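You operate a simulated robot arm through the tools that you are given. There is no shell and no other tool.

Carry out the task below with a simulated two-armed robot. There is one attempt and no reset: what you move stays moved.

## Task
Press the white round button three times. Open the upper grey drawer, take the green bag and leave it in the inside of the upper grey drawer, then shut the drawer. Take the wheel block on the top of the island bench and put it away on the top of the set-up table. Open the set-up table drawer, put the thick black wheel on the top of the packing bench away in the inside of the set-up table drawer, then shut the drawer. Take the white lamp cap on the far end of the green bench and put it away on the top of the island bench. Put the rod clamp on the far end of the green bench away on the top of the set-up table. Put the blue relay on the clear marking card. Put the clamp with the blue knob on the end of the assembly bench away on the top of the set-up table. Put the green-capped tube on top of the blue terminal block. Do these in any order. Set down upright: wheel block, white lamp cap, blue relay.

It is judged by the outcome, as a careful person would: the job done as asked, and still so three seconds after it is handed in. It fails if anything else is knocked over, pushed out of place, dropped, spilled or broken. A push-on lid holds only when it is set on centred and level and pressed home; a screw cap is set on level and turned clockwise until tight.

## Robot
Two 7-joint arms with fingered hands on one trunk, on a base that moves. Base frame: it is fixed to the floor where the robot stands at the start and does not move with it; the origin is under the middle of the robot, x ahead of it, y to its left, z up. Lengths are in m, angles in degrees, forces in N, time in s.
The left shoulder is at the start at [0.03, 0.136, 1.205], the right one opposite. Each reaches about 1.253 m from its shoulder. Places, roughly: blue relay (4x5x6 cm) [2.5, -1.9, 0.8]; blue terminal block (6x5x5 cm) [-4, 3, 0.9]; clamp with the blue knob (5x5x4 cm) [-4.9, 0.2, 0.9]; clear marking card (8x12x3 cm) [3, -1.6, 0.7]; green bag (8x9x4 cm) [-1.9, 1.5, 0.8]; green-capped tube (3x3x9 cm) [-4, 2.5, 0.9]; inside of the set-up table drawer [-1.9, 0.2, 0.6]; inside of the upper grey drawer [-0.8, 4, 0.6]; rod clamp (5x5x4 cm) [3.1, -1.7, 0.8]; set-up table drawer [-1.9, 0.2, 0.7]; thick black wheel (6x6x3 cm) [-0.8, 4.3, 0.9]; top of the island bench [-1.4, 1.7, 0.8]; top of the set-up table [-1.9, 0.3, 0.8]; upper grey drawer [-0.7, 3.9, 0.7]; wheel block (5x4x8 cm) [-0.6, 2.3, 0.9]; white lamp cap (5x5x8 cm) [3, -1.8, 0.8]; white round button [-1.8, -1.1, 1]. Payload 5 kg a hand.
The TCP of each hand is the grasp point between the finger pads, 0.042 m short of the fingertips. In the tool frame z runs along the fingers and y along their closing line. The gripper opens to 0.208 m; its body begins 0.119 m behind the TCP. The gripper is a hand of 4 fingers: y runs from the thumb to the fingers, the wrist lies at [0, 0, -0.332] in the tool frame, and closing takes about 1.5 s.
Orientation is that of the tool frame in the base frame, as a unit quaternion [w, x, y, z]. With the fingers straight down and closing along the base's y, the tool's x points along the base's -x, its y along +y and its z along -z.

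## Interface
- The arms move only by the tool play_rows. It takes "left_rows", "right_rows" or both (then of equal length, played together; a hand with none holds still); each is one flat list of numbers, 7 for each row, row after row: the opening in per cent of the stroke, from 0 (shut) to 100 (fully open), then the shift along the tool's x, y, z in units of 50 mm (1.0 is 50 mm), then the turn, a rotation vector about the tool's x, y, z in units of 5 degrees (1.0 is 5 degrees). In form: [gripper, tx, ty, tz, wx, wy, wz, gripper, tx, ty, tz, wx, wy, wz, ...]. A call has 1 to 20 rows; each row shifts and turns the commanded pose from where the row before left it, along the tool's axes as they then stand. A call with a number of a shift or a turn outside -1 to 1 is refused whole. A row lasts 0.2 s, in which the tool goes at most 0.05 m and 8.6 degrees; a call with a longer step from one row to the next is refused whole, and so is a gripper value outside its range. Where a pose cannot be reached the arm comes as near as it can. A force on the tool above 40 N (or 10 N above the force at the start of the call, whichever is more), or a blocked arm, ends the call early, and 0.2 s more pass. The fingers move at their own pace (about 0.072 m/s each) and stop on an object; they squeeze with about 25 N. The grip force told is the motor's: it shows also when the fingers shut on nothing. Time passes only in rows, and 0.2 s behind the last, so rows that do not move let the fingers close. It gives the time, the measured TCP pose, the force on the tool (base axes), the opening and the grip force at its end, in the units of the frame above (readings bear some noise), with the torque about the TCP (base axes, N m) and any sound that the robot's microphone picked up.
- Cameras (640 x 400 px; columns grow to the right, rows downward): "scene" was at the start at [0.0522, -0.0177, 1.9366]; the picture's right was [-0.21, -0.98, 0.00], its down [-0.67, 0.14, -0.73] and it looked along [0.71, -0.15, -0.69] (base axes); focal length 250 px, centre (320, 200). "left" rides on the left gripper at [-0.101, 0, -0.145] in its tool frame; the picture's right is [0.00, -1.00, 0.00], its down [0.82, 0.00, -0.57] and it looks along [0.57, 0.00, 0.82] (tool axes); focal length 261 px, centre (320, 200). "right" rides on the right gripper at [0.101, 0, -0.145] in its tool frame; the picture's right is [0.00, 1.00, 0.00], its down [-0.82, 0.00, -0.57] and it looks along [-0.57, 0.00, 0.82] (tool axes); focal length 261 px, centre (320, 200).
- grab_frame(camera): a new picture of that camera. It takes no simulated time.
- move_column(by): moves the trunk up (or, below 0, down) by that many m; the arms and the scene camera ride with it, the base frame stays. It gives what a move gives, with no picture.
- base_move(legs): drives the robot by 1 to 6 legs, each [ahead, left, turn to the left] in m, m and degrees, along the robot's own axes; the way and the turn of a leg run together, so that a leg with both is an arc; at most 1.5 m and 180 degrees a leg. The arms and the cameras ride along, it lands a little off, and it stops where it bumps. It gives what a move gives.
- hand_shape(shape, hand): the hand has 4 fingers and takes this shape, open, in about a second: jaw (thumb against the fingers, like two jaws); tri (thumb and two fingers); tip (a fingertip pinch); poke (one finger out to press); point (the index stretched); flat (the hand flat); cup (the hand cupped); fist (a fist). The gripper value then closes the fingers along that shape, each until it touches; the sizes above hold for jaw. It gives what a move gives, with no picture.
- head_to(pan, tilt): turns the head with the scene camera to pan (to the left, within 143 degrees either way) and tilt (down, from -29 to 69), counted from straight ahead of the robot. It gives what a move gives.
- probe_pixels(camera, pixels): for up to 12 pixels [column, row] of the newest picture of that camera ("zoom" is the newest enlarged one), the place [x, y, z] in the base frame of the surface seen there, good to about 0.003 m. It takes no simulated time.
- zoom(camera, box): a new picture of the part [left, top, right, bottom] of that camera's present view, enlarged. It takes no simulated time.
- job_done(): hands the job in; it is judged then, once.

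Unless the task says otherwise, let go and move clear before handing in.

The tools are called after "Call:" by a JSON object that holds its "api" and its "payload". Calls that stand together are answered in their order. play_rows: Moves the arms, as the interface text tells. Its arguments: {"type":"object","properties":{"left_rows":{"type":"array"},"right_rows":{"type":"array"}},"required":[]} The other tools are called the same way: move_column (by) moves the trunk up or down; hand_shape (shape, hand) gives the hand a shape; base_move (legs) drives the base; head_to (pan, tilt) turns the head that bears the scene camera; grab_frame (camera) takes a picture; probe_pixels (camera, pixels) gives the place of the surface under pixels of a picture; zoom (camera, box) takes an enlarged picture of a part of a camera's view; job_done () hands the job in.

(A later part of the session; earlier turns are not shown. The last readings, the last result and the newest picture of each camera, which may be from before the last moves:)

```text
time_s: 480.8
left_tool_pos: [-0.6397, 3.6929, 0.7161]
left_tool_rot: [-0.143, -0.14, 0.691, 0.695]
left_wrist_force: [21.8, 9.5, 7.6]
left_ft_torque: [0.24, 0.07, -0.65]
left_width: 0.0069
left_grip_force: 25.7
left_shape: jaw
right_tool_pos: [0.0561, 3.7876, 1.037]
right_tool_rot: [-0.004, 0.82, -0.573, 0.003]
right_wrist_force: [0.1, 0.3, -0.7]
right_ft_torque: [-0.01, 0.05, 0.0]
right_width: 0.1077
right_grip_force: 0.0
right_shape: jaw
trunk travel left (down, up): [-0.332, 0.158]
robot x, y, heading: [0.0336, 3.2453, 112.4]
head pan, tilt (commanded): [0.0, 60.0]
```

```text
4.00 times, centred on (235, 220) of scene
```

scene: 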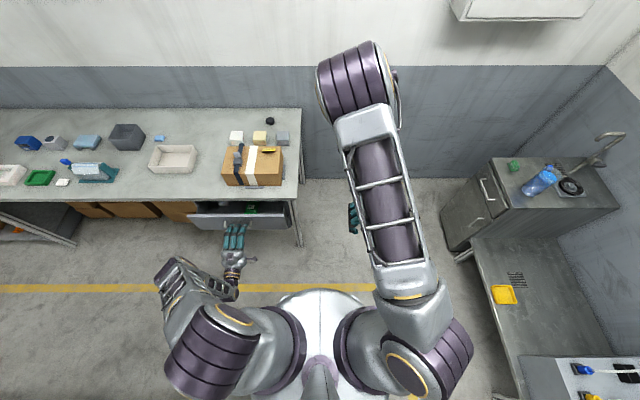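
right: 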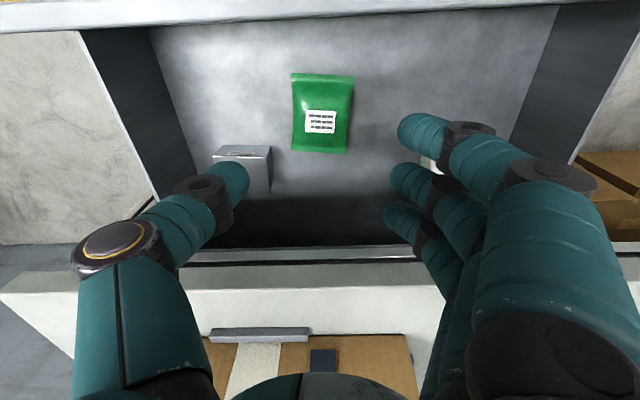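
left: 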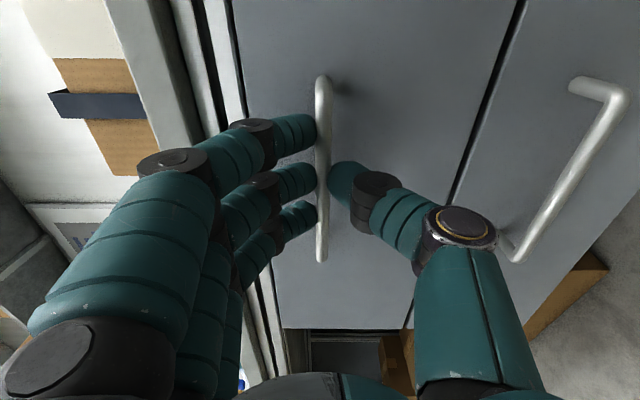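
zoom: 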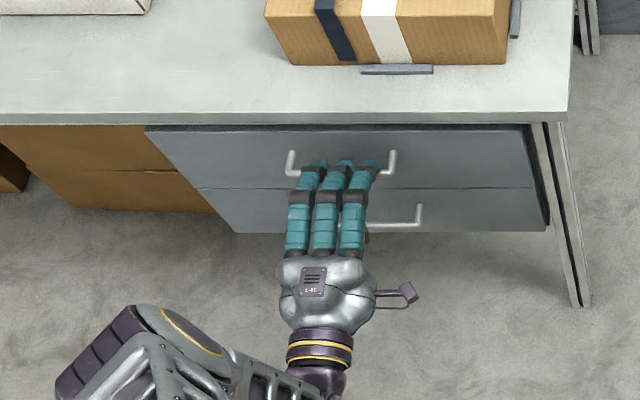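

Back at the closed position. One more small push to make sure it's home.

Call:
{"api": "play_rows", "payload": {"left_rows": [0, 0, 0, 0.1, 0, 0, 0, 0, 0, 0, 0.1, 0, 0, 0]}}

Call:
{"api": "play_rows", "payload": {"left_rows": [10, 0, 0, -0.1, 0, 0, 0, 25, 0, 0, 0, 0, 0, 0, 40, 0, 0, 0, 0, 0, 0, 45, 0, 0, 0, 0, 0, 0, 45, 0, 0, -0.5, 0, 0, 0, 45, 0, 0, -0.8, 0, 0, 0, 45, 0, 0, -0.8, 0, 0, 0]}}

Call:
{"api": "zoom", "payload": {"camera": "scene", "box": [160, 170, 310, 270]}}

Call:
{"api": "probe_pixels", "payload": {"camera": "zoom", "pixels": [[200, 150], [480, 150], [250, 215], [480, 210], [450, 140]]}}

```text
time_s: 481.3
left_tool_pos: [-0.6413, 3.6947, 0.7164]
left_tool_rot: [-0.14, -0.14, 0.69, 0.696]
left_wrist_force: [17.2, -14.4, 17.1]
left_ft_torque: [0.52, 0.28, -0.18]
left_width: 0.0078
left_grip_force: 25.5
left_shape: jaw
right_tool_pos: [0.0567, 3.7854, 1.0384]
right_tool_rot: [-0.003, 0.819, -0.573, 0.004]
right_wrist_force: [-0.5, 0.7, -0.1]
right_ft_torque: [0.0, -0.06, 0.03]
right_width: 0.1077
right_grip_force: 0.1
right_shape: jaw
trunk travel left (down, up): [-0.332, 0.158]
robot x, y, heading: [0.0374, 3.2406, 112.5]
head pan, tilt (commanded): [0.0, 60.0]
stopped in row 2 (left hand): the force on the tool passed its limit at 43 N (the readings are from after the stop); the commanded pose is now the measured one
```

```text
time_s: 482.9
left_tool_pos: [-0.6002, 3.597, 0.7139]
left_tool_rot: [-0.141, -0.141, 0.691, 0.695]
left_wrist_force: [-0.3, -0.1, 0.0]
left_ft_torque: [-0.05, -0.04, 0.0]
left_width: 0.0929
left_grip_force: 0.1
left_shape: jaw
right_tool_pos: [0.0567, 3.7857, 1.0388]
right_tool_rot: [-0.003, 0.82, -0.573, 0.004]
right_wrist_force: [0.1, -0.4, 0.7]
right_ft_torque: [0.05, 0.06, 0.0]
right_width: 0.108
right_grip_force: 0.1
right_shape: jaw
trunk travel left (down, up): [-0.332, 0.158]
robot x, y, heading: [0.0388, 3.2397, 112.1]
head pan, tilt (commanded): [0.0, 60.0]
```

```text
4.00 times, centred on (235, 220) of scene
```

zoom: 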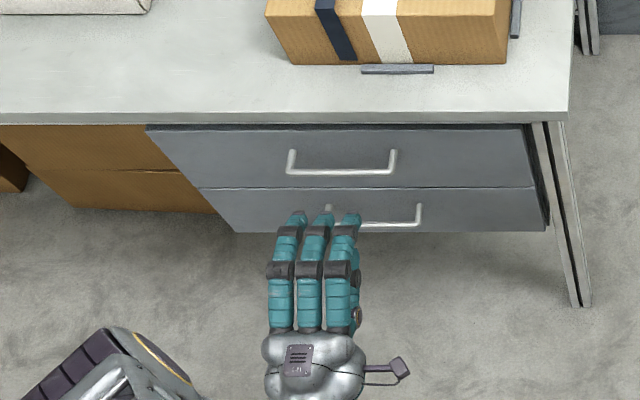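

```text
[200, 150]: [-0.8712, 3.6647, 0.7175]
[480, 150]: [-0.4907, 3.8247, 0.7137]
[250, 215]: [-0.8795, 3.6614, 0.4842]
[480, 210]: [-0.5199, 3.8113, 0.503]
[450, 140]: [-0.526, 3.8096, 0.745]
```

The drawer is shut flush. Next the thick black wheel near (269,121). Zooming on it.

Call:
{"api": "zoom", "payload": {"camera": "scene", "box": [215, 100, 315, 190]}}

Call:
{"api": "probe_pixels", "payload": {"camera": "zoom", "pixels": [[345, 90], [335, 88], [355, 88], [345, 105], [185, 160], [290, 160], [390, 165], [250, 250], [345, 75], [320, 200], [400, 250]]}}

```text
4.44 times, centred on (265, 145) of scene
```

zoom: 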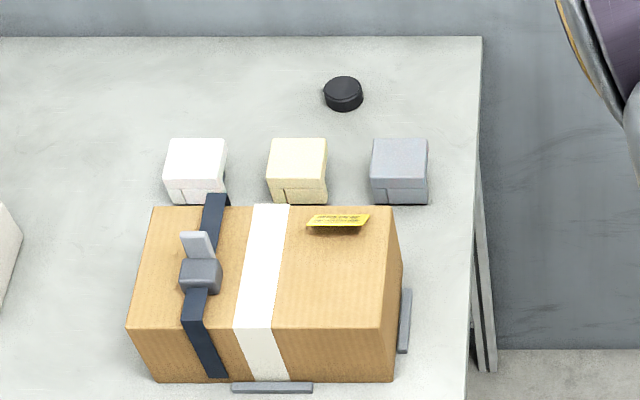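

```text
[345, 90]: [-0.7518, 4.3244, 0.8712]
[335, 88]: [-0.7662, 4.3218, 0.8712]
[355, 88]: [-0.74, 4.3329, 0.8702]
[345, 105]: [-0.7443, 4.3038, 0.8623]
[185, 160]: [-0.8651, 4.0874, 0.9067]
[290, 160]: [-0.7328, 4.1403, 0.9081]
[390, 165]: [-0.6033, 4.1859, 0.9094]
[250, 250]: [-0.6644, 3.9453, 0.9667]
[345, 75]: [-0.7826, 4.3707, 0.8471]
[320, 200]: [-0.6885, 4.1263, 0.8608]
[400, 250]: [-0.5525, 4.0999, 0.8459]
```

The wheel lies flat at (−0.7545,4.327), top 0.871, behind the small cubes. First I restore the left hand: raise it, un-roll and un-pitch.

Call:
{"api": "play_rows", "payload": {"left_rows": [45, 0, 0.9, -0.2, 0, 0, 0, 45, 0, 0.9, -0.2, 0, 0, 0, 45, 0, 0.9, 0, 0, 0, 0, 45, 0, 0.9, 0, 0, 0, 0, 45, 0, 0.9, 0, 0, 0, 0, 45, 0, 0.9, 0, 0, 0, 0, 45, 0, 0.9, 0, 0, 0, 0, 45, 0, 0.9, 0, 0, 0, 0, 45, 0, 0.5, 0, 0, 0, 0]}}

Call:
{"api": "play_rows", "payload": {"left_rows": [45, 0, 0, 0, 0, 0, -1, 45, 0, 0, 0, 0, 0, -1, 45, 0, 0, 0, 0, 0, -1, 45, 0, 0, 0, 0, 0, -1, 45, 0, 0, 0, 0, 0, -1, 45, 0, 0, 0, 0, 0, -1, 45, 0, 0, 0, 0, 0, -1, 45, 0, 0, 0, 0, 0, -1, 45, 0, 0, 0, 0, 0, -1, 45, 0, 0, 0, 0, 0, -1, 45, 0, 0, 0, 0, 0, -1, 45, 0, 0, 0, 0, 0, -1, 45, 0, 0, 0, 0, 0, -1, 45, 0, 0, 0, 0, 0, -1, 45, 0, 0, 0, 0, 0, -1, 45, 0, 0, 0, 0, 0, -1, 45, 0, 0, 0, 0, 0, -1, 45, 0, 0, 0, 0, 0, -1]}}

Call:
{"api": "play_rows", "payload": {"left_rows": [45, 0, 0, 0, 0, 1, 0, 45, 0, 0, 0, 0, 1, 0, 45, 0, 0, 0, 0, 1, 0, 45, 0, 0, 0, 0, 1, 0, 45, 0, 0, 0, 0, 1, 0, 45, 0, 0, 0, 0, 1, 0, 45, 0, 0, 0, 0, 1, 0, 45, 0, 0, 0, 0, 1, 0, 45, 0, 0, 0, 0, 1, 0, 45, 0, 0, 0, 0, 1, 0, 45, 0, 0, 0, 0, 1, 0, 45, 0, 0, 0, 0, 1, 0, 45, 0, 0, 0, 0, 1, 0, 45, 0, 0, 0, 0, 1, 0, 45, 0, 0, 0, 0, 1, 0, 45, 0, 0, 0, 0, 1, 0, 45, 0, 0, 0, 0, 1, 0, 45, 0, 0, 0, 0, 1, 0]}}

Call:
{"api": "grab_frame", "payload": {"camera": "scene"}}

```text
time_s: 484.9
left_tool_pos: [-0.5904, 3.5754, 1.0988]
left_tool_rot: [-0.14, -0.141, 0.692, 0.694]
left_wrist_force: [-0.3, -0.3, 0.3]
left_ft_torque: [-0.01, 0.03, 0.01]
left_width: 0.093
left_grip_force: 0.1
left_shape: jaw
right_tool_pos: [0.0561, 3.7853, 1.0384]
right_tool_rot: [-0.005, 0.819, -0.573, 0.004]
right_wrist_force: [-0.6, -0.6, 0.0]
right_ft_torque: [0.0, 0.01, 0.02]
right_width: 0.1081
right_grip_force: 0.0
right_shape: jaw
trunk travel left (down, up): [-0.332, 0.158]
robot x, y, heading: [0.0366, 3.2451, 112.4]
head pan, tilt (commanded): [0.0, 60.0]
```

```text
time_s: 488.7
left_tool_pos: [-0.591, 3.5722, 1.0999]
left_tool_rot: [0.393, -0.588, 0.389, 0.59]
left_wrist_force: [-0.2, -0.4, -1.2]
left_ft_torque: [0.0, 0.01, 0.01]
left_width: 0.0932
left_grip_force: 0.0
left_shape: jaw
right_tool_pos: [0.0549, 3.7857, 1.0395]
right_tool_rot: [-0.004, 0.82, -0.573, 0.003]
right_wrist_force: [0.3, 0.6, -0.2]
right_ft_torque: [0.01, -0.01, 0.0]
right_width: 0.1079
right_grip_force: 0.1
right_shape: jaw
trunk travel left (down, up): [-0.332, 0.158]
robot x, y, heading: [0.0408, 3.2446, 112.5]
head pan, tilt (commanded): [0.0, 60.0]
```

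```text
time_s: 492.5
left_tool_pos: [-0.5903, 3.5732, 1.0976]
left_tool_rot: [-0.002, 0.834, -0.551, -0.001]
left_wrist_force: [0.6, 0.6, -0.2]
left_ft_torque: [-0.12, 0.03, 0.03]
left_width: 0.0931
left_grip_force: 0.1
left_shape: jaw
right_tool_pos: [0.0545, 3.7877, 1.0383]
right_tool_rot: [-0.003, 0.819, -0.574, 0.005]
right_wrist_force: [0.4, 0.5, 0.4]
right_ft_torque: [-0.08, 0.01, 0.01]
right_width: 0.1076
right_grip_force: 0.1
right_shape: jaw
trunk travel left (down, up): [-0.332, 0.158]
robot x, y, heading: [0.0364, 3.2415, 112.2]
head pan, tilt (commanded): [0.0, 60.0]
```

```text
taken
```

scene: 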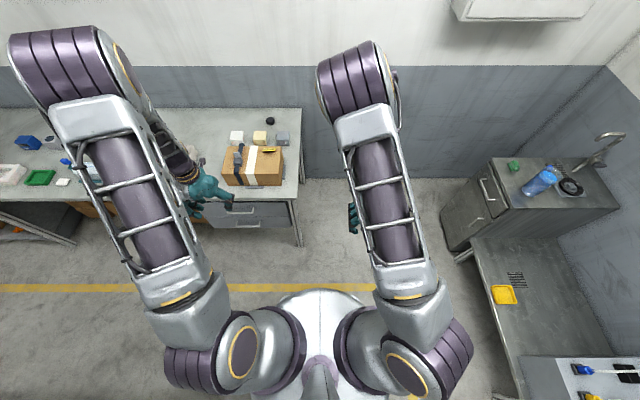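

Raise the trunk and move the base in front of the wheel's place.

Call:
{"api": "move_column", "payload": {"by": 0.12}}

Call:
{"api": "base_move", "payload": {"legs": [[0, 0.4, 0.8], [0.43, 0, 0]]}}

Call:
{"api": "grab_frame", "payload": {"camera": "scene"}}

Call:
{"api": "grab_frame", "payload": {"camera": "right"}}

```text
time_s: 494.0
left_tool_pos: [-0.5906, 3.5734, 1.2181]
left_tool_rot: [-0.001, 0.834, -0.552, -0.001]
left_wrist_force: [0.3, 0.5, 0.0]
left_ft_torque: [-0.05, 0.01, 0.04]
left_width: 0.093
left_grip_force: 0.0
left_shape: jaw
right_tool_pos: [0.0548, 3.7871, 1.1584]
right_tool_rot: [-0.004, 0.82, -0.573, 0.005]
right_wrist_force: [0.2, -0.1, 0.1]
right_ft_torque: [0.0, 0.0, 0.01]
right_width: 0.1079
right_grip_force: 0.0
right_shape: jaw
trunk travel left (down, up): [-0.452, 0.038]
robot x, y, heading: [0.0387, 3.2444, 112.4]
head pan, tilt (commanded): [0.0, 60.0]
```

```text
time_s: 498.7
left_tool_pos: [-1.1347, 3.7983, 1.2168]
left_tool_rot: [0.0, 0.841, -0.542, 0.0]
left_wrist_force: [-0.4, 2.0, -0.7]
left_ft_torque: [-0.21, -0.11, -0.01]
left_width: 0.0929
left_grip_force: 0.1
left_shape: jaw
right_tool_pos: [-0.4922, 4.0268, 1.1566]
right_tool_rot: [-0.003, 0.827, -0.563, 0.006]
right_wrist_force: [-0.1, 1.1, -1.4]
right_ft_torque: [-0.2, -0.1, -0.02]
right_width: 0.1078
right_grip_force: 0.1
right_shape: jaw
trunk travel left (down, up): [-0.452, 0.038]
robot x, y, heading: [-0.4985, 3.4755, 113.6]
head pan, tilt (commanded): [0.0, 60.0]
stopped in leg 2: the robot was blocked; the commanded pose is now the measured one
```

```text
taken
```

scene: 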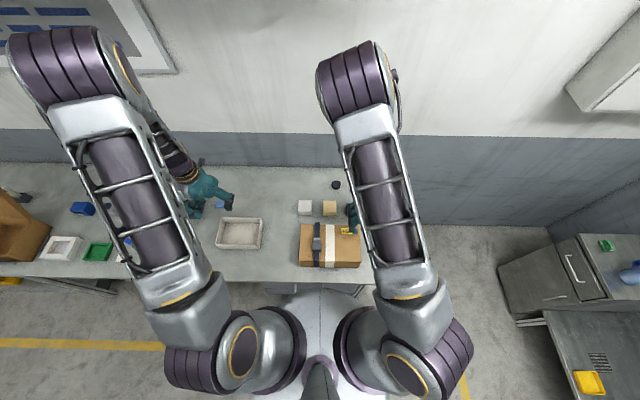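

```text
taken
```

right: 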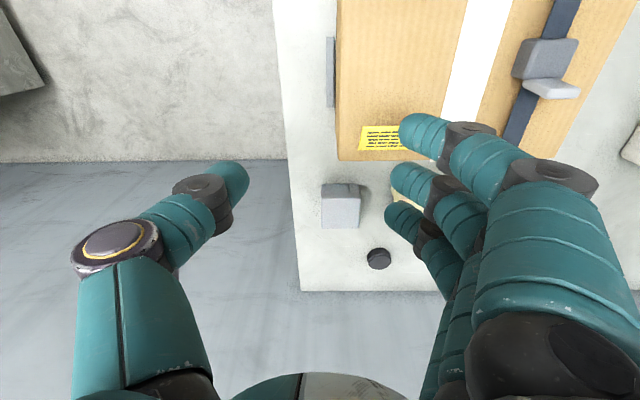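

The base stopped against something low at (−0.50,3.48), close enough. I'll back off 2 cm, lower the trunk 0.15 m and bring the right hand above the wheel.

Call:
{"api": "base_move", "payload": {"legs": [[-0.02, 0, 0]]}}

Call:
{"api": "move_column", "payload": {"by": -0.13}}

Call:
{"api": "play_rows", "payload": {"right_rows": [45, -0.836, 0.299, 0, 0, 0, 0, 45, -0.836, 0.299, 0, 0, 0, 0, 45, -0.836, 0.299, 0, 0, 0, 0, 45, -0.836, 0.299, 0, 0, 0, 0, 45, -0.836, 0.299, 0, 0, 0, 0, 45, -0.836, 0.299, 0, 0, 0, 0, 45, -0.836, 0.299, 0, 0, 0, 0, 45, -0.836, 0.299, 0, 0, 0, 0, 45, -0.836, 0.299, 0, 0, 0, 0]}}

Call:
{"api": "grab_frame", "payload": {"camera": "right"}}

```text
time_s: 499.5
left_tool_pos: [-1.1262, 3.7787, 1.2172]
left_tool_rot: [-0.002, 0.84, -0.543, -0.001]
left_wrist_force: [-0.4, 2.5, 0.2]
left_ft_torque: [-0.13, -0.09, 0.02]
left_width: 0.093
left_grip_force: 0.1
left_shape: jaw
right_tool_pos: [-0.4858, 4.0089, 1.1576]
right_tool_rot: [-0.004, 0.827, -0.562, 0.004]
right_wrist_force: [-1.6, 0.3, -1.0]
right_ft_torque: [-0.16, -0.05, 0.0]
right_width: 0.1077
right_grip_force: 0.1
right_shape: jaw
trunk travel left (down, up): [-0.452, 0.038]
robot x, y, heading: [-0.4847, 3.4586, 113.7]
head pan, tilt (commanded): [0.0, 60.0]
```

```text
time_s: 501.1
left_tool_pos: [-1.1251, 3.7769, 1.0889]
left_tool_rot: [-0.001, 0.84, -0.542, -0.003]
left_wrist_force: [0.6, -0.3, 0.6]
left_ft_torque: [0.01, 0.01, -0.02]
left_width: 0.0932
left_grip_force: 0.0
left_shape: jaw
right_tool_pos: [-0.4853, 4.0069, 1.0287]
right_tool_rot: [-0.005, 0.826, -0.563, 0.003]
right_wrist_force: [-0.1, -0.1, 0.3]
right_ft_torque: [0.03, 0.01, 0.03]
right_width: 0.1079
right_grip_force: 0.0
right_shape: jaw
trunk travel left (down, up): [-0.322, 0.168]
robot x, y, heading: [-0.4843, 3.4601, 113.7]
head pan, tilt (commanded): [0.0, 60.0]
```

```text
time_s: 501.5
left_tool_pos: [-1.1251, 3.7758, 1.0891]
left_tool_rot: [-0.003, 0.84, -0.543, -0.002]
left_wrist_force: [-1.5, 0.9, -0.5]
left_ft_torque: [-0.02, -0.06, 0.0]
left_width: 0.093
left_grip_force: 0.0
left_shape: jaw
right_tool_pos: [-0.5115, 4.0333, 1.0297]
right_tool_rot: [0.0, 0.828, -0.561, 0.007]
right_wrist_force: [11.0, -17.5, 25.4]
right_ft_torque: [-1.63, 0.56, 1.05]
right_width: 0.091
right_grip_force: 0.1
right_shape: jaw
trunk travel left (down, up): [-0.322, 0.168]
robot x, y, heading: [-0.4895, 3.4584, 113.8]
head pan, tilt (commanded): [0.0, 60.0]
stopped in row 2 (right hand): the force on the tool passed its limit at 64 N (the readings are from after the stop); the commanded pose is now the measured one
```

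```text
taken
```

right: 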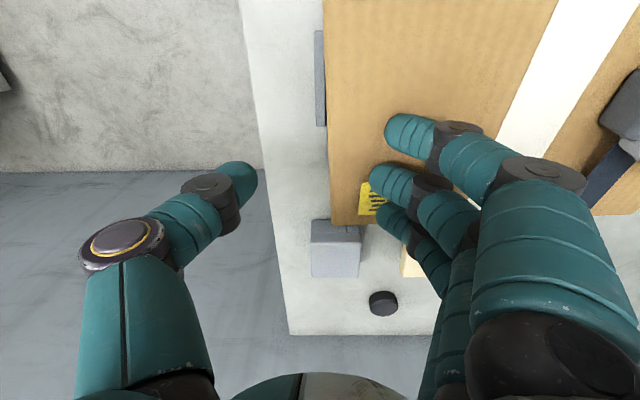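

The fingers bumped the cardboard box top. I'll lift straight up right away and check that nothing moved.

Call:
{"api": "play_rows", "payload": {"right_rows": [45, 0, 0, -0.6, 0, 0, 0, 45, 0, 0, -0.8, 0, 0, 0, 45, 0, 0, -0.8, 0, 0, 0]}}

Call:
{"api": "grab_frame", "payload": {"camera": "right"}}

Call:
{"api": "zoom", "payload": {"camera": "scene", "box": [270, 160, 400, 290]}}

```text
time_s: 502.3
left_tool_pos: [-1.1238, 3.7772, 1.0886]
left_tool_rot: [-0.002, 0.84, -0.543, -0.002]
left_wrist_force: [0.3, -0.1, -0.1]
left_ft_torque: [0.07, -0.03, 0.01]
left_width: 0.0931
left_grip_force: 0.0
left_shape: jaw
right_tool_pos: [-0.512, 4.0363, 1.1366]
right_tool_rot: [-0.001, 0.827, -0.562, 0.005]
right_wrist_force: [-0.9, 0.3, 0.3]
right_ft_torque: [0.07, 0.08, -0.03]
right_width: 0.0938
right_grip_force: 0.2
right_shape: jaw
trunk travel left (down, up): [-0.322, 0.168]
robot x, y, heading: [-0.4897, 3.4642, 113.6]
head pan, tilt (commanded): [0.0, 60.0]
```

```text
taken
```

right: 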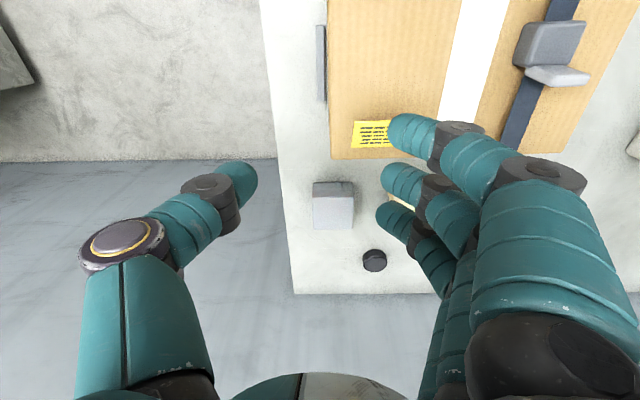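

```text
3.08 times, centred on (335, 225) of scene
```

zoom: 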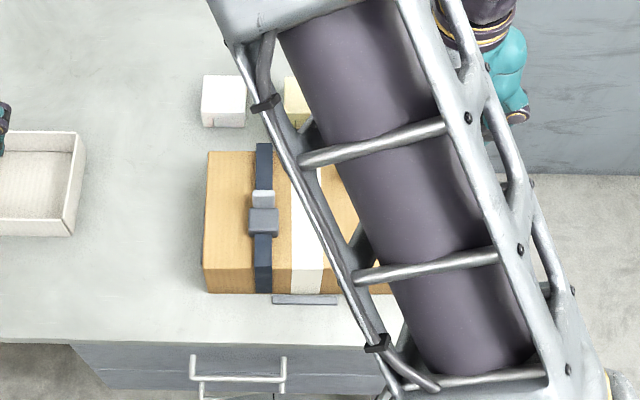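

The box appears unmoved. I'll now travel at the higher level (z≈1.14) to above the wheel.

Call:
{"api": "play_rows", "payload": {"right_rows": [45, -0.9, 0.296, 0, 0, 0, 0, 45, -0.9, 0.296, 0, 0, 0, 0, 45, -0.9, 0.296, 0, 0, 0, 0, 45, -0.9, 0.296, 0, 0, 0, 0, 45, -0.9, 0.296, 0, 0, 0, 0, 45, -0.9, 0.296, 0, 0, 0, 0, 45, -0.9, 0.296, 0, 0, 0, 0, 45, -0.9, 0.296, 0, 0, 0, 0]}}

Call:
{"api": "grab_frame", "payload": {"camera": "right"}}

Call:
{"api": "zoom", "payload": {"camera": "scene", "box": [270, 150, 400, 290]}}

```text
time_s: 504.1
left_tool_pos: [-1.1247, 3.78, 1.0875]
left_tool_rot: [-0.001, 0.84, -0.543, -0.002]
left_wrist_force: [0.2, 2.2, 0.8]
left_ft_torque: [-0.26, 0.07, 0.0]
left_width: 0.0933
left_grip_force: 0.0
left_shape: jaw
right_tool_pos: [-0.7577, 4.3327, 1.1329]
right_tool_rot: [0.001, 0.827, -0.562, 0.007]
right_wrist_force: [-0.6, 1.4, -0.6]
right_ft_torque: [-0.21, -0.07, -0.02]
right_width: 0.0936
right_grip_force: 0.1
right_shape: jaw
trunk travel left (down, up): [-0.322, 0.168]
robot x, y, heading: [-0.4877, 3.4603, 113.8]
head pan, tilt (commanded): [0.0, 60.0]
```

```text
taken
```

right: 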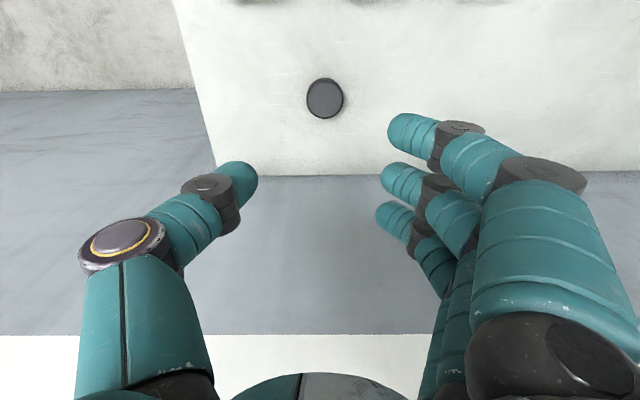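

```text
2.86 times, centred on (335, 220) of scene
```

zoom: 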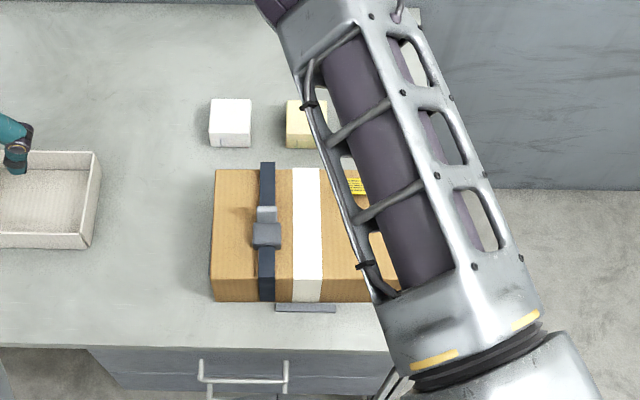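

Wheel is at (325,98) below the hand. Probing its top before descending.

Call:
{"api": "probe_pixels", "payload": {"camera": "right", "pixels": [[325, 98], [310, 98], [340, 98], [325, 84], [325, 114], [325, 117]]}}

```text
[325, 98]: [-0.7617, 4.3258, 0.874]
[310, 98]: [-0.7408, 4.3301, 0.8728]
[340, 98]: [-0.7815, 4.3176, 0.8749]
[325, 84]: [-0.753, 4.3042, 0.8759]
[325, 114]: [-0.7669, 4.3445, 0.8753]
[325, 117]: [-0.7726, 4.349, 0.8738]
```

Centre (−0.761,4.325), top 0.874. Small correction and descend.

Call:
{"api": "play_rows", "payload": {"right_rows": [45, 0.12, 0.12, 0, 0, 0, 0, 45, 0, 0, 0.8, 0, 0, 0, 45, 0, 0, 0.8, 0, 0, 0, 45, 0, 0, 0.8, 0, 0, 0, 45, 0, 0, 0.8, 0, 0, 0, 45, 0, 0, 0.6, 0, 0, 0]}}

Call:
{"api": "grab_frame", "payload": {"camera": "right"}}

```text
time_s: 505.5
left_tool_pos: [-1.1245, 3.777, 1.0881]
left_tool_rot: [-0.003, 0.84, -0.542, -0.002]
left_wrist_force: [-0.1, 0.6, -0.3]
left_ft_torque: [-0.08, 0.01, 0.01]
left_width: 0.0929
left_grip_force: 0.1
left_shape: jaw
right_tool_pos: [-0.756, 4.3227, 0.9473]
right_tool_rot: [-0.001, 0.828, -0.561, 0.006]
right_wrist_force: [0.0, 0.5, 1.0]
right_ft_torque: [-0.07, -0.04, 0.01]
right_width: 0.094
right_grip_force: 0.0
right_shape: jaw
trunk travel left (down, up): [-0.322, 0.168]
robot x, y, heading: [-0.4886, 3.4615, 113.5]
head pan, tilt (commanded): [0.0, 60.0]
```

```text
taken
```

right: 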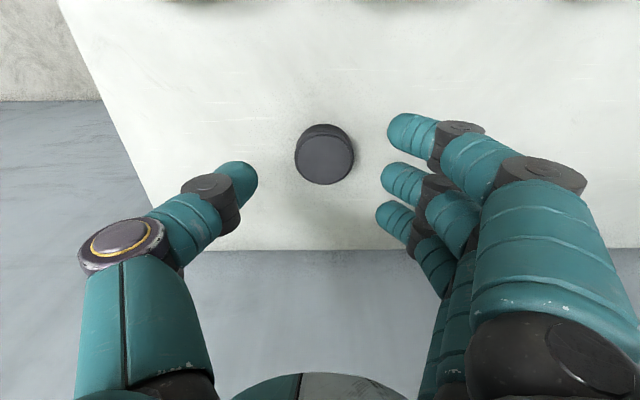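

Centred. Descend 5.2 cm and close.

Call:
{"api": "play_rows", "payload": {"right_rows": [42, 0, 0, 0.52, 0, 0, 0, 42, 0, 0, 0.5, 0, 0, 0, 36, 0, 0, 0, 0, 0, 0, 30, 0, 0, 0, 0, 0, 0, 24, 0, 0, 0, 0, 0, 0, 18, 0, 0, 0, 0, 0, 0, 12, 0, 0, 0, 0, 0, 0, 8, 0, 0, 0, 0, 0, 0]}}

Call:
{"api": "grab_frame", "payload": {"camera": "right"}}

```text
time_s: 507.3
left_tool_pos: [-1.1249, 3.7774, 1.0888]
left_tool_rot: [-0.003, 0.84, -0.543, -0.001]
left_wrist_force: [-0.1, 0.0, 0.1]
left_ft_torque: [0.02, -0.03, 0.01]
left_width: 0.093
left_grip_force: 0.0
left_shape: jaw
right_tool_pos: [-0.7559, 4.3222, 0.8971]
right_tool_rot: [-0.001, 0.827, -0.562, 0.006]
right_wrist_force: [1.8, -0.7, 1.6]
right_ft_torque: [0.01, 0.0, -0.03]
right_width: 0.0335
right_grip_force: 25.0
right_shape: jaw
trunk travel left (down, up): [-0.322, 0.168]
robot x, y, heading: [-0.4865, 3.4622, 113.7]
head pan, tilt (commanded): [0.0, 60.0]
```

```text
taken
```

right: 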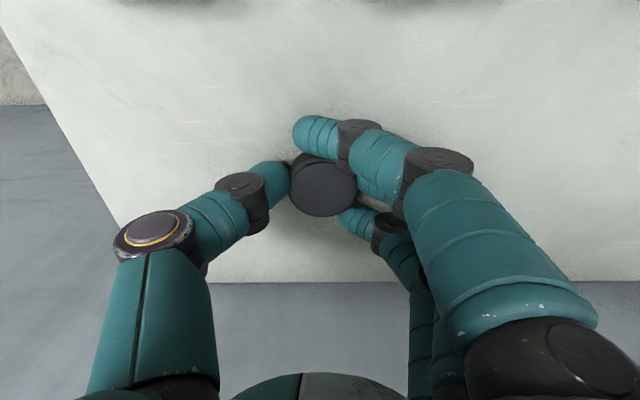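

Wheel gripped (25 N) among thumb and three fingers. Lifting.

Call:
{"api": "play_rows", "payload": {"right_rows": [8, 0, 0, -0.2, 0, 0, 0, 8, 0, 0, -0.4, 0, 0, 0, 8, 0, 0, -0.8, 0, 0, 0, 8, 0, 0, -0.9, 0, 0, 0, 8, 0, 0, -0.9, 0, 0, 0, 8, 0, 0, -0.9, 0, 0, 0, 8, 0, 0, -0.9, 0, 0, 0]}}

Call:
{"api": "grab_frame", "payload": {"camera": "right"}}

```text
time_s: 508.9
left_tool_pos: [-1.1239, 3.7765, 1.0878]
left_tool_rot: [-0.003, 0.84, -0.543, -0.002]
left_wrist_force: [0.3, -1.2, 0.0]
left_ft_torque: [0.08, 0.01, -0.01]
left_width: 0.0933
left_grip_force: 0.1
left_shape: jaw
right_tool_pos: [-0.7552, 4.3198, 1.1435]
right_tool_rot: [-0.001, 0.828, -0.561, 0.006]
right_wrist_force: [0.0, -2.0, -2.5]
right_ft_torque: [0.12, 0.05, 0.01]
right_width: 0.0329
right_grip_force: 24.9
right_shape: jaw
trunk travel left (down, up): [-0.322, 0.168]
robot x, y, heading: [-0.4871, 3.4618, 113.8]
head pan, tilt (commanded): [0.0, 60.0]
```

```text
taken
```

right: 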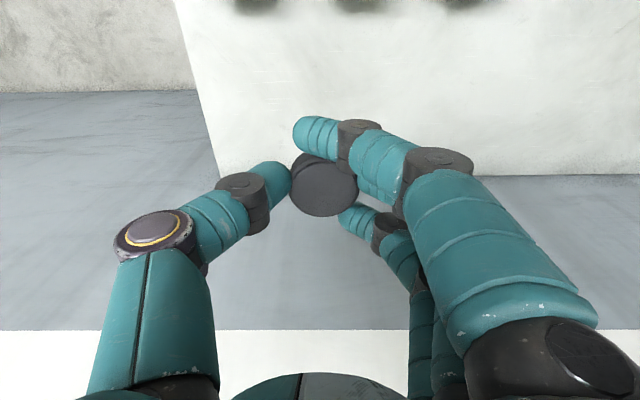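

The wheel is secured. Raise the trunk, draw the hand in, back out, and turn to drive along the aisle to the left side.

Call:
{"api": "move_column", "payload": {"by": 0.12}}

Call:
{"api": "play_rows", "payload": {"right_rows": [8, 0.872, -0.43, 0, 0, 0, 0, 8, 0.872, -0.43, 0, 0, 0, 0, 8, 0.872, -0.43, 0, 0, 0, 0, 8, 0.872, -0.43, 0, 0, 0, 0, 8, 0.872, -0.43, 0, 0, 0, 0, 8, 0.872, -0.43, 0, 0, 0, 0, 8, 0.872, -0.43, 0, 0, 0, 0, 8, 0.872, -0.43, 0, 0, 0, 0, 8, 0.872, -0.43, 0, 0, 0, 0]}}

Call:
{"api": "base_move", "payload": {"legs": [[-0.42, 0, 0]]}}

Call:
{"api": "grab_frame", "payload": {"camera": "scene"}}

Call:
{"api": "zoom", "payload": {"camera": "scene", "box": [230, 80, 400, 230]}}

```text
time_s: 510.4
left_tool_pos: [-1.1255, 3.778, 1.208]
left_tool_rot: [-0.002, 0.84, -0.543, -0.002]
left_wrist_force: [-1.2, 0.3, 0.8]
left_ft_torque: [0.0, 0.02, -0.03]
left_width: 0.0929
left_grip_force: 0.0
left_shape: jaw
right_tool_pos: [-0.756, 4.3213, 1.2621]
right_tool_rot: [-0.001, 0.827, -0.562, 0.006]
right_wrist_force: [0.5, 0.4, -1.3]
right_ft_torque: [0.0, 0.0, -0.03]
right_width: 0.0326
right_grip_force: 24.9
right_shape: jaw
trunk travel left (down, up): [-0.442, 0.048]
robot x, y, heading: [-0.488, 3.4577, 113.6]
head pan, tilt (commanded): [0.0, 60.0]
```

```text
time_s: 512.4
left_tool_pos: [-1.1233, 3.7758, 1.21]
left_tool_rot: [-0.002, 0.84, -0.543, -0.003]
left_wrist_force: [0.2, 0.0, 0.7]
left_ft_torque: [0.04, 0.06, 0.0]
left_width: 0.0929
left_grip_force: 0.2
left_shape: jaw
right_tool_pos: [-0.428, 4.0249, 1.2649]
right_tool_rot: [-0.001, 0.828, -0.561, 0.005]
right_wrist_force: [1.3, 0.4, -0.6]
right_ft_torque: [0.04, 0.1, 0.0]
right_width: 0.0327
right_grip_force: 24.4
right_shape: jaw
trunk travel left (down, up): [-0.442, 0.048]
robot x, y, heading: [-0.4866, 3.4589, 113.7]
head pan, tilt (commanded): [0.0, 60.0]
```

```text
time_s: 515.0
left_tool_pos: [-0.9528, 3.3925, 1.2082]
left_tool_rot: [-0.002, 0.838, -0.545, -0.002]
left_wrist_force: [1.1, -0.6, -0.1]
left_ft_torque: [-0.02, 0.02, -0.04]
left_width: 0.0932
left_grip_force: 0.1
left_shape: jaw
right_tool_pos: [-0.2567, 3.6375, 1.2655]
right_tool_rot: [-0.001, 0.826, -0.564, 0.006]
right_wrist_force: [0.6, 0.7, -1.5]
right_ft_torque: [0.01, 0.0, 0.01]
right_width: 0.0324
right_grip_force: 25.2
right_shape: jaw
trunk travel left (down, up): [-0.442, 0.048]
robot x, y, heading: [-0.3168, 3.0696, 113.1]
head pan, tilt (commanded): [0.0, 60.0]
```

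```text
taken
```

scene: 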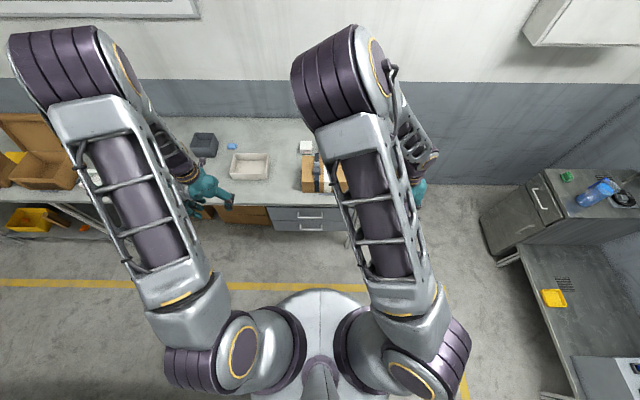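

```text
2.67 times, centred on (315, 155) of scene
```

zoom: 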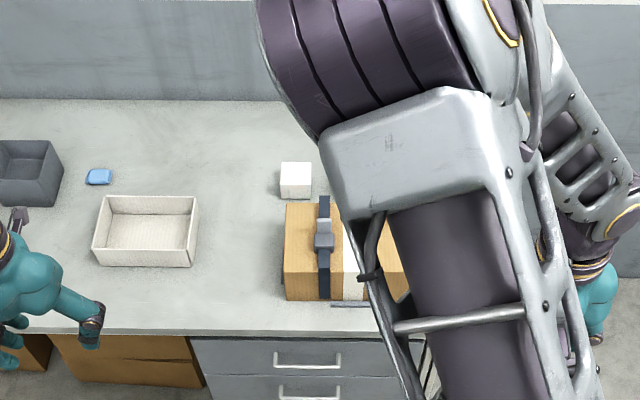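

Box and surroundings look unchanged. Turn left to face −u and drive down the aisle.

Call:
{"api": "base_move", "payload": {"legs": [[0, 0, 90], [1.5, 0, 0]]}}

Call:
{"api": "head_to", "payload": {"pan": 0, "tilt": 35}}

Call:
{"api": "grab_frame", "payload": {"camera": "scene"}}

```text
time_s: 526.0
left_tool_pos: [-2.0584, 1.9581, 1.2084]
left_tool_rot: [0.0, 0.985, 0.172, -0.003]
left_wrist_force: [-0.3, -0.4, -0.5]
left_ft_torque: [-0.02, 0.0, -0.04]
left_width: 0.0932
left_grip_force: 0.1
left_shape: jaw
right_tool_pos: [-2.2529, 2.6696, 1.2654]
right_tool_rot: [-0.005, 0.989, 0.148, 0.003]
right_wrist_force: [0.4, 0.6, -0.1]
right_ft_torque: [0.05, -0.05, 0.0]
right_width: 0.0321
right_grip_force: 25.1
right_shape: jaw
trunk travel left (down, up): [-0.442, 0.048]
robot x, y, heading: [-1.6927, 2.5675, -161.2]
head pan, tilt (commanded): [0.0, 60.0]
```

```text
time_s: 526.9
left_tool_pos: [-2.0577, 1.958, 1.2086]
left_tool_rot: [0.001, 0.985, 0.172, -0.004]
left_wrist_force: [-0.1, 0.5, 0.4]
left_ft_torque: [0.0, 0.02, 0.04]
left_width: 0.0932
left_grip_force: 0.1
left_shape: jaw
right_tool_pos: [-2.2511, 2.6701, 1.2644]
right_tool_rot: [-0.005, 0.989, 0.149, 0.004]
right_wrist_force: [0.9, 0.2, -0.8]
right_ft_torque: [0.0, 0.01, 0.02]
right_width: 0.0327
right_grip_force: 25.1
right_shape: jaw
trunk travel left (down, up): [-0.442, 0.048]
robot x, y, heading: [-1.692, 2.5671, -161.0]
head pan, tilt (commanded): [0.0, 35.0]
```

```text
taken
```

scene: 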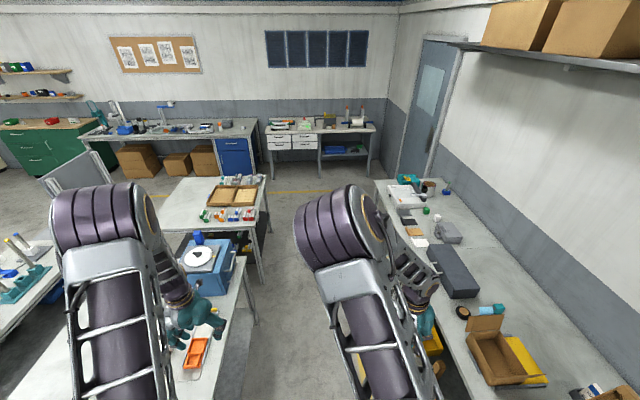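

Aisle ahead is clear. Correct heading by +4° and drive on about 3 m.

Call:
{"api": "base_move", "payload": {"legs": [[0, 0, 4], [1.5, 0, 0], [1.45, 0, 0]]}}

Call:
{"api": "head_to", "payload": {"pan": 20, "tilt": 40}}

Call:
{"api": "grab_frame", "payload": {"camera": "scene"}}

```text
time_s: 541.4
left_tool_pos: [-4.6326, 0.7009, 1.2087]
left_tool_rot: [0.0, 0.974, 0.226, -0.003]
left_wrist_force: [0.8, -0.4, 0.0]
left_ft_torque: [0.02, 0.03, 0.01]
left_width: 0.093
left_grip_force: 0.1
left_shape: jaw
right_tool_pos: [-4.9052, 1.3875, 1.265]
right_tool_rot: [-0.005, 0.979, 0.204, 0.003]
right_wrist_force: [-0.5, 1.0, -0.9]
right_ft_torque: [0.0, 0.0, -0.01]
right_width: 0.0323
right_grip_force: 25.2
right_shape: jaw
trunk travel left (down, up): [-0.442, 0.048]
robot x, y, heading: [-4.3335, 1.3495, -154.3]
head pan, tilt (commanded): [0.0, 35.0]
```

```text
time_s: 542.3
left_tool_pos: [-4.6321, 0.7007, 1.2097]
left_tool_rot: [0.001, 0.974, 0.226, -0.003]
left_wrist_force: [0.0, 0.7, -0.5]
left_ft_torque: [0.0, 0.01, 0.03]
left_width: 0.0929
left_grip_force: 0.1
left_shape: jaw
right_tool_pos: [-4.9066, 1.3871, 1.2644]
right_tool_rot: [-0.005, 0.979, 0.202, 0.004]
right_wrist_force: [0.0, 0.2, -0.5]
right_ft_torque: [-0.01, 0.01, 0.03]
right_width: 0.0324
right_grip_force: 24.9
right_shape: jaw
trunk travel left (down, up): [-0.442, 0.048]
robot x, y, heading: [-4.3392, 1.3464, -154.3]
head pan, tilt (commanded): [20.0, 40.0]
```

```text
taken
```

scene: 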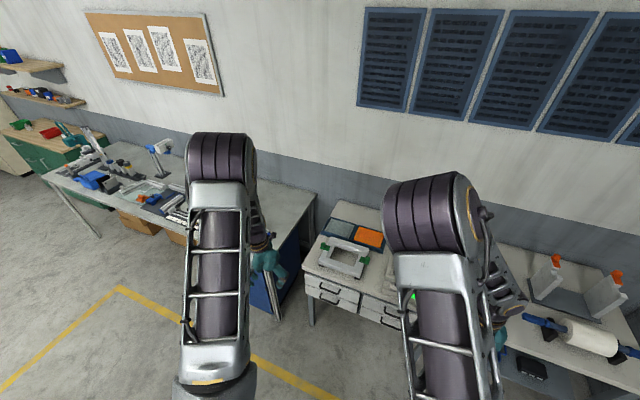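

I'm in the corridor at (−4.34,1.35). Strafe left 0.7 m to face the end of the assembly bench.

Call:
{"api": "base_move", "payload": {"legs": [[0.03, 0, -2.5], [0, 0.7, 0]]}}

Call:
{"api": "head_to", "payload": {"pan": 5, "tilt": 50}}

Call:
{"api": "grab_frame", "payload": {"camera": "scene"}}

```text
time_s: 546.5
left_tool_pos: [-4.4266, 0.0639, 1.2087]
left_tool_rot: [-0.001, 0.98, 0.2, -0.003]
left_wrist_force: [-0.5, 0.1, 0.0]
left_ft_torque: [0.0, -0.01, 0.02]
left_width: 0.093
left_grip_force: 0.0
left_shape: jaw
right_tool_pos: [-4.6602, 0.7631, 1.2648]
right_tool_rot: [-0.006, 0.984, 0.176, 0.003]
right_wrist_force: [-0.9, -0.4, -1.5]
right_ft_torque: [0.03, 0.0, 0.04]
right_width: 0.0325
right_grip_force: 25.0
right_shape: jaw
trunk travel left (down, up): [-0.442, 0.048]
robot x, y, heading: [-4.092, 0.6899, -157.7]
head pan, tilt (commanded): [20.0, 40.0]
```

```text
time_s: 547.3
left_tool_pos: [-4.4271, 0.063, 1.2092]
left_tool_rot: [0.0, 0.98, 0.199, -0.003]
left_wrist_force: [1.8, -0.5, -0.1]
left_ft_torque: [0.0, 0.01, 0.0]
left_width: 0.0929
left_grip_force: 0.2
left_shape: jaw
right_tool_pos: [-4.6613, 0.7646, 1.2651]
right_tool_rot: [-0.004, 0.984, 0.177, 0.003]
right_wrist_force: [0.2, 0.0, -0.1]
right_ft_torque: [0.05, -0.01, -0.02]
right_width: 0.0321
right_grip_force: 25.0
right_shape: jaw
trunk travel left (down, up): [-0.442, 0.048]
robot x, y, heading: [-4.0962, 0.6918, -157.7]
head pan, tilt (commanded): [5.0, 50.0]
```

```text
taken
```

scene: 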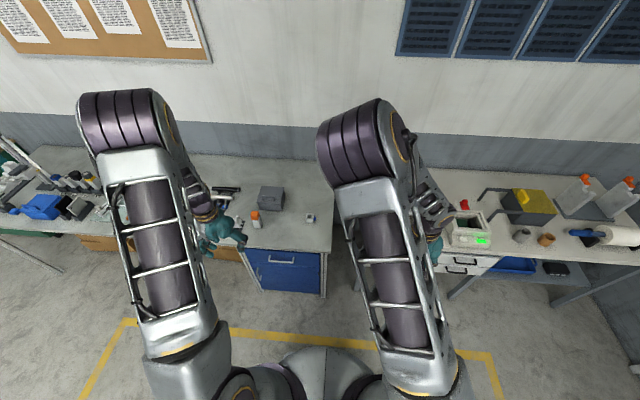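

I can see the small clamp at (310,217). Zoom and probe.

Call:
{"api": "zoom", "payload": {"camera": "scene", "box": [240, 170, 350, 260]}}

Call:
{"api": "probe_pixels", "payload": {"camera": "zoom", "pixels": [[400, 185], [410, 190], [415, 180], [425, 185], [95, 200], [160, 115], [400, 240], [330, 330], [470, 330]]}}

```text
4.44 times, centred on (295, 215) of scene
```

zoom: 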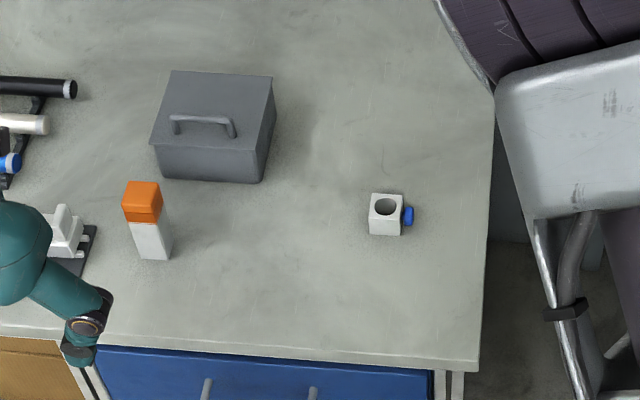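

```text
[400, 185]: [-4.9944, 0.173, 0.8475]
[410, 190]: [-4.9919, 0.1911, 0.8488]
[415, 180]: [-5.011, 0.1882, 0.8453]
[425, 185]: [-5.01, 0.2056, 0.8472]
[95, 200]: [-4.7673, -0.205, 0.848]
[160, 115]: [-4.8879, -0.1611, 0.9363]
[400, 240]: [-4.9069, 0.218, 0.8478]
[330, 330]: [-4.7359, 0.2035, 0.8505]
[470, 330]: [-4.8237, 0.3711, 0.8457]
```

Call:
{"api": "probe_pixels", "payload": {"camera": "zoom", "pixels": [[375, 200], [398, 200], [374, 220], [397, 222], [386, 218], [407, 216], [386, 197], [386, 230], [385, 207]]}}

Call:
{"api": "zoom", "payload": {"camera": "scene", "box": [295, 205, 325, 230]}}

```text
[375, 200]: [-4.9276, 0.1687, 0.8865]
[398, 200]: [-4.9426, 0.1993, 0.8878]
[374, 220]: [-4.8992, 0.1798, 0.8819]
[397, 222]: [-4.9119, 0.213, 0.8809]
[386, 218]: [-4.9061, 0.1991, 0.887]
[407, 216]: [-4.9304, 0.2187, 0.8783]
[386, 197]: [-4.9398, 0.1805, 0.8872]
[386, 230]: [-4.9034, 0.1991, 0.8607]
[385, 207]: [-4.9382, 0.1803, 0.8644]
```

```text
16.00 times, centred on (310, 218) of scene
```

zoom: 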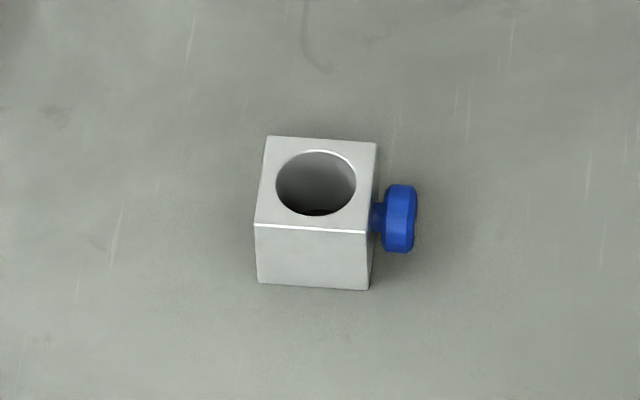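

The clamp sits at (−4.921,0.190), top 0.887, its blue knob toward +v. I'll move 0.25 m closer, then turn the left hand 90° to grip across the knob-free faces.

Call:
{"api": "base_move", "payload": {"legs": [[0.25, 0, 0]]}}

Call:
{"api": "play_rows", "payload": {"left_rows": [45, 0, 0, 0, 0, 0, 1, 45, 0, 0, 0, 0, 0, 1, 45, 0, 0, 0, 0, 0, 1, 45, 0, 0, 0, 0, 0, 1, 45, 0, 0, 0, 0, 0, 1, 45, 0, 0, 0, 0, 0, 1, 45, 0, 0, 0, 0, 0, 1, 45, 0, 0, 0, 0, 0, 1, 45, 0, 0, 0, 0, 0, 1, 45, 0, 0, 0, 0, 0, 1, 45, 0, 0, 0, 0, 0, 1, 45, 0, 0, 0, 0, 0, 1, 45, 0, 0, 0, 0, 0, 1, 45, 0, 0, 0, 0, 0, 1, 45, 0, 0, 0, 0, 0, 1, 45, 0, 0, 0, 0, 0, 1, 45, 0, 0, 0, 0, 0, 1, 45, 0, 0, 0, 0, 0, 1]}}

Call:
{"api": "grab_frame", "payload": {"camera": "left"}}

Call:
{"api": "grab_frame", "payload": {"camera": "scene"}}

```text
time_s: 549.1
left_tool_pos: [-4.6625, -0.0295, 1.209]
left_tool_rot: [0.0, 0.98, 0.197, -0.003]
left_wrist_force: [-0.3, -0.7, -0.3]
left_ft_torque: [-0.01, -0.01, -0.03]
left_width: 0.0933
left_grip_force: 0.1
left_shape: jaw
right_tool_pos: [-4.893, 0.6715, 1.2642]
right_tool_rot: [-0.005, 0.985, 0.174, 0.003]
right_wrist_force: [0.4, 0.3, -1.7]
right_ft_torque: [0.0, -0.01, 0.01]
right_width: 0.0324
right_grip_force: 25.3
right_shape: jaw
trunk travel left (down, up): [-0.442, 0.048]
robot x, y, heading: [-4.3269, 0.5976, -157.8]
head pan, tilt (commanded): [5.0, 50.0]
```

```text
time_s: 552.9
left_tool_pos: [-4.6617, -0.0299, 1.2086]
left_tool_rot: [0.002, 0.832, -0.555, -0.002]
left_wrist_force: [-0.6, 0.0, 0.7]
left_ft_torque: [0.02, -0.01, -0.01]
left_width: 0.0931
left_grip_force: 0.1
left_shape: jaw
right_tool_pos: [-4.8925, 0.6714, 1.2651]
right_tool_rot: [-0.004, 0.985, 0.174, 0.004]
right_wrist_force: [0.1, 0.6, -1.6]
right_ft_torque: [0.03, 0.03, 0.01]
right_width: 0.0325
right_grip_force: 24.4
right_shape: jaw
trunk travel left (down, up): [-0.442, 0.048]
robot x, y, heading: [-4.3302, 0.5961, -157.8]
head pan, tilt (commanded): [5.0, 50.0]
```

```text
taken
```

left: 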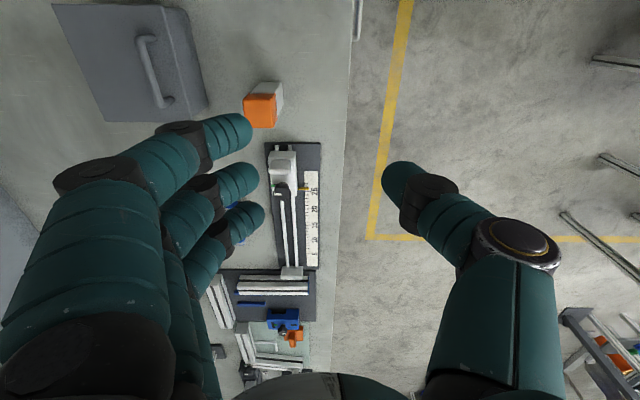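

```text
taken
```

scene: 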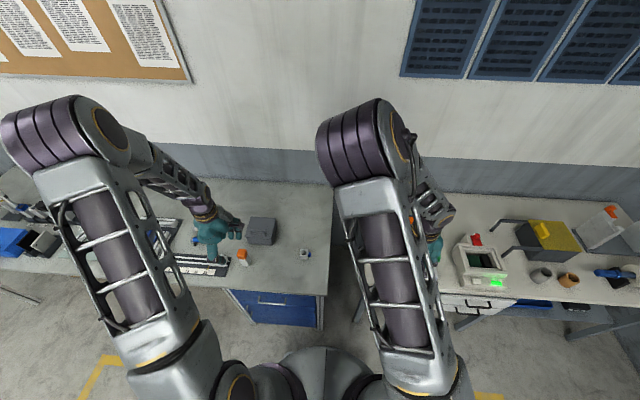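

Hand turned. Moving above the clamp.

Call:
{"api": "play_rows", "payload": {"left_rows": [42, -0.757, 0.387, 0.375, 0, 0, 0, 42, -0.757, 0.387, 0.375, 0, 0, 0, 42, -0.757, 0.387, 0.375, 0, 0, 0, 42, -0.757, 0.387, 0.375, 0, 0, 0, 42, -0.757, 0.387, 0.375, 0, 0, 0, 42, -0.757, 0.387, 0.375, 0, 0, 0, 42, -0.757, 0.387, 0.375, 0, 0, 0, 42, -0.757, 0.387, 0.375, 0, 0, 0]}}

Call:
{"api": "grab_frame", "payload": {"camera": "left"}}

```text
time_s: 554.7
left_tool_pos: [-4.9235, 0.1859, 1.0594]
left_tool_rot: [0.002, 0.833, -0.553, 0.001]
left_wrist_force: [-0.2, -0.6, 1.1]
left_ft_torque: [0.11, -0.09, 0.0]
left_width: 0.0881
left_grip_force: 0.0
left_shape: jaw
right_tool_pos: [-4.8946, 0.6709, 1.2647]
right_tool_rot: [-0.005, 0.985, 0.175, 0.004]
right_wrist_force: [-0.7, 0.6, -1.4]
right_ft_torque: [-0.11, -0.11, 0.0]
right_width: 0.0324
right_grip_force: 24.8
right_shape: jaw
trunk travel left (down, up): [-0.442, 0.048]
robot x, y, heading: [-4.3275, 0.5982, -157.7]
head pan, tilt (commanded): [5.0, 50.0]
```

```text
taken
```

left: 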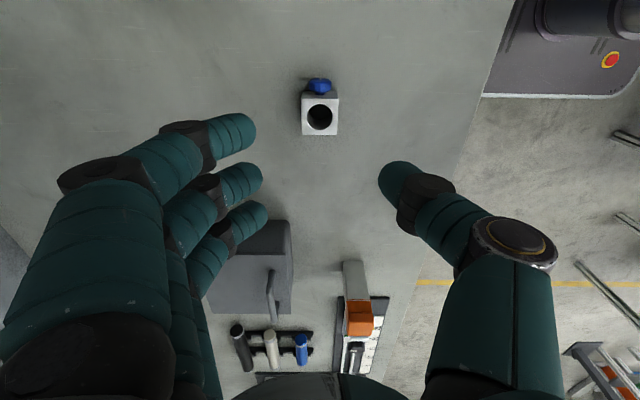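

Clamp perfectly centred at (320,115). Descending in stages.

Call:
{"api": "play_rows", "payload": {"left_rows": [38, 0, 0, 0.8, 0, 0, 0, 38, 0, 0, 0.8, 0, 0, 0, 38, 0, 0, 0.8, 0, 0, 0]}}

Call:
{"api": "grab_frame", "payload": {"camera": "left"}}

```text
time_s: 555.5
left_tool_pos: [-4.9228, 0.1892, 0.9392]
left_tool_rot: [0.003, 0.833, -0.554, -0.003]
left_wrist_force: [-1.4, -0.7, 0.7]
left_ft_torque: [0.08, -0.21, -0.02]
left_width: 0.0796
left_grip_force: 0.0
left_shape: jaw
right_tool_pos: [-4.8942, 0.6707, 1.2652]
right_tool_rot: [-0.005, 0.985, 0.175, 0.004]
right_wrist_force: [-0.6, -1.0, -1.0]
right_ft_torque: [0.05, 0.0, -0.01]
right_width: 0.0327
right_grip_force: 24.2
right_shape: jaw
trunk travel left (down, up): [-0.442, 0.048]
robot x, y, heading: [-4.3303, 0.5981, -157.8]
head pan, tilt (commanded): [5.0, 50.0]
```

```text
taken
```

left: 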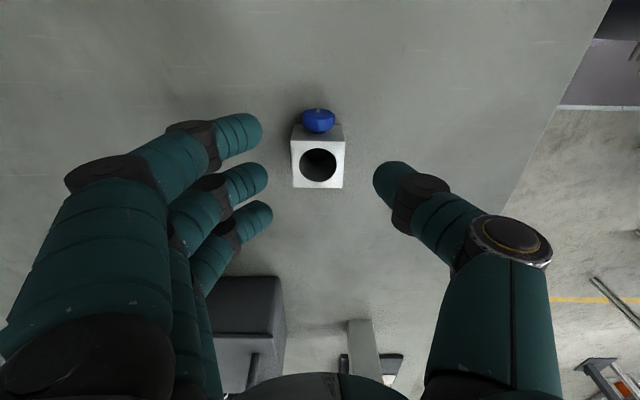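

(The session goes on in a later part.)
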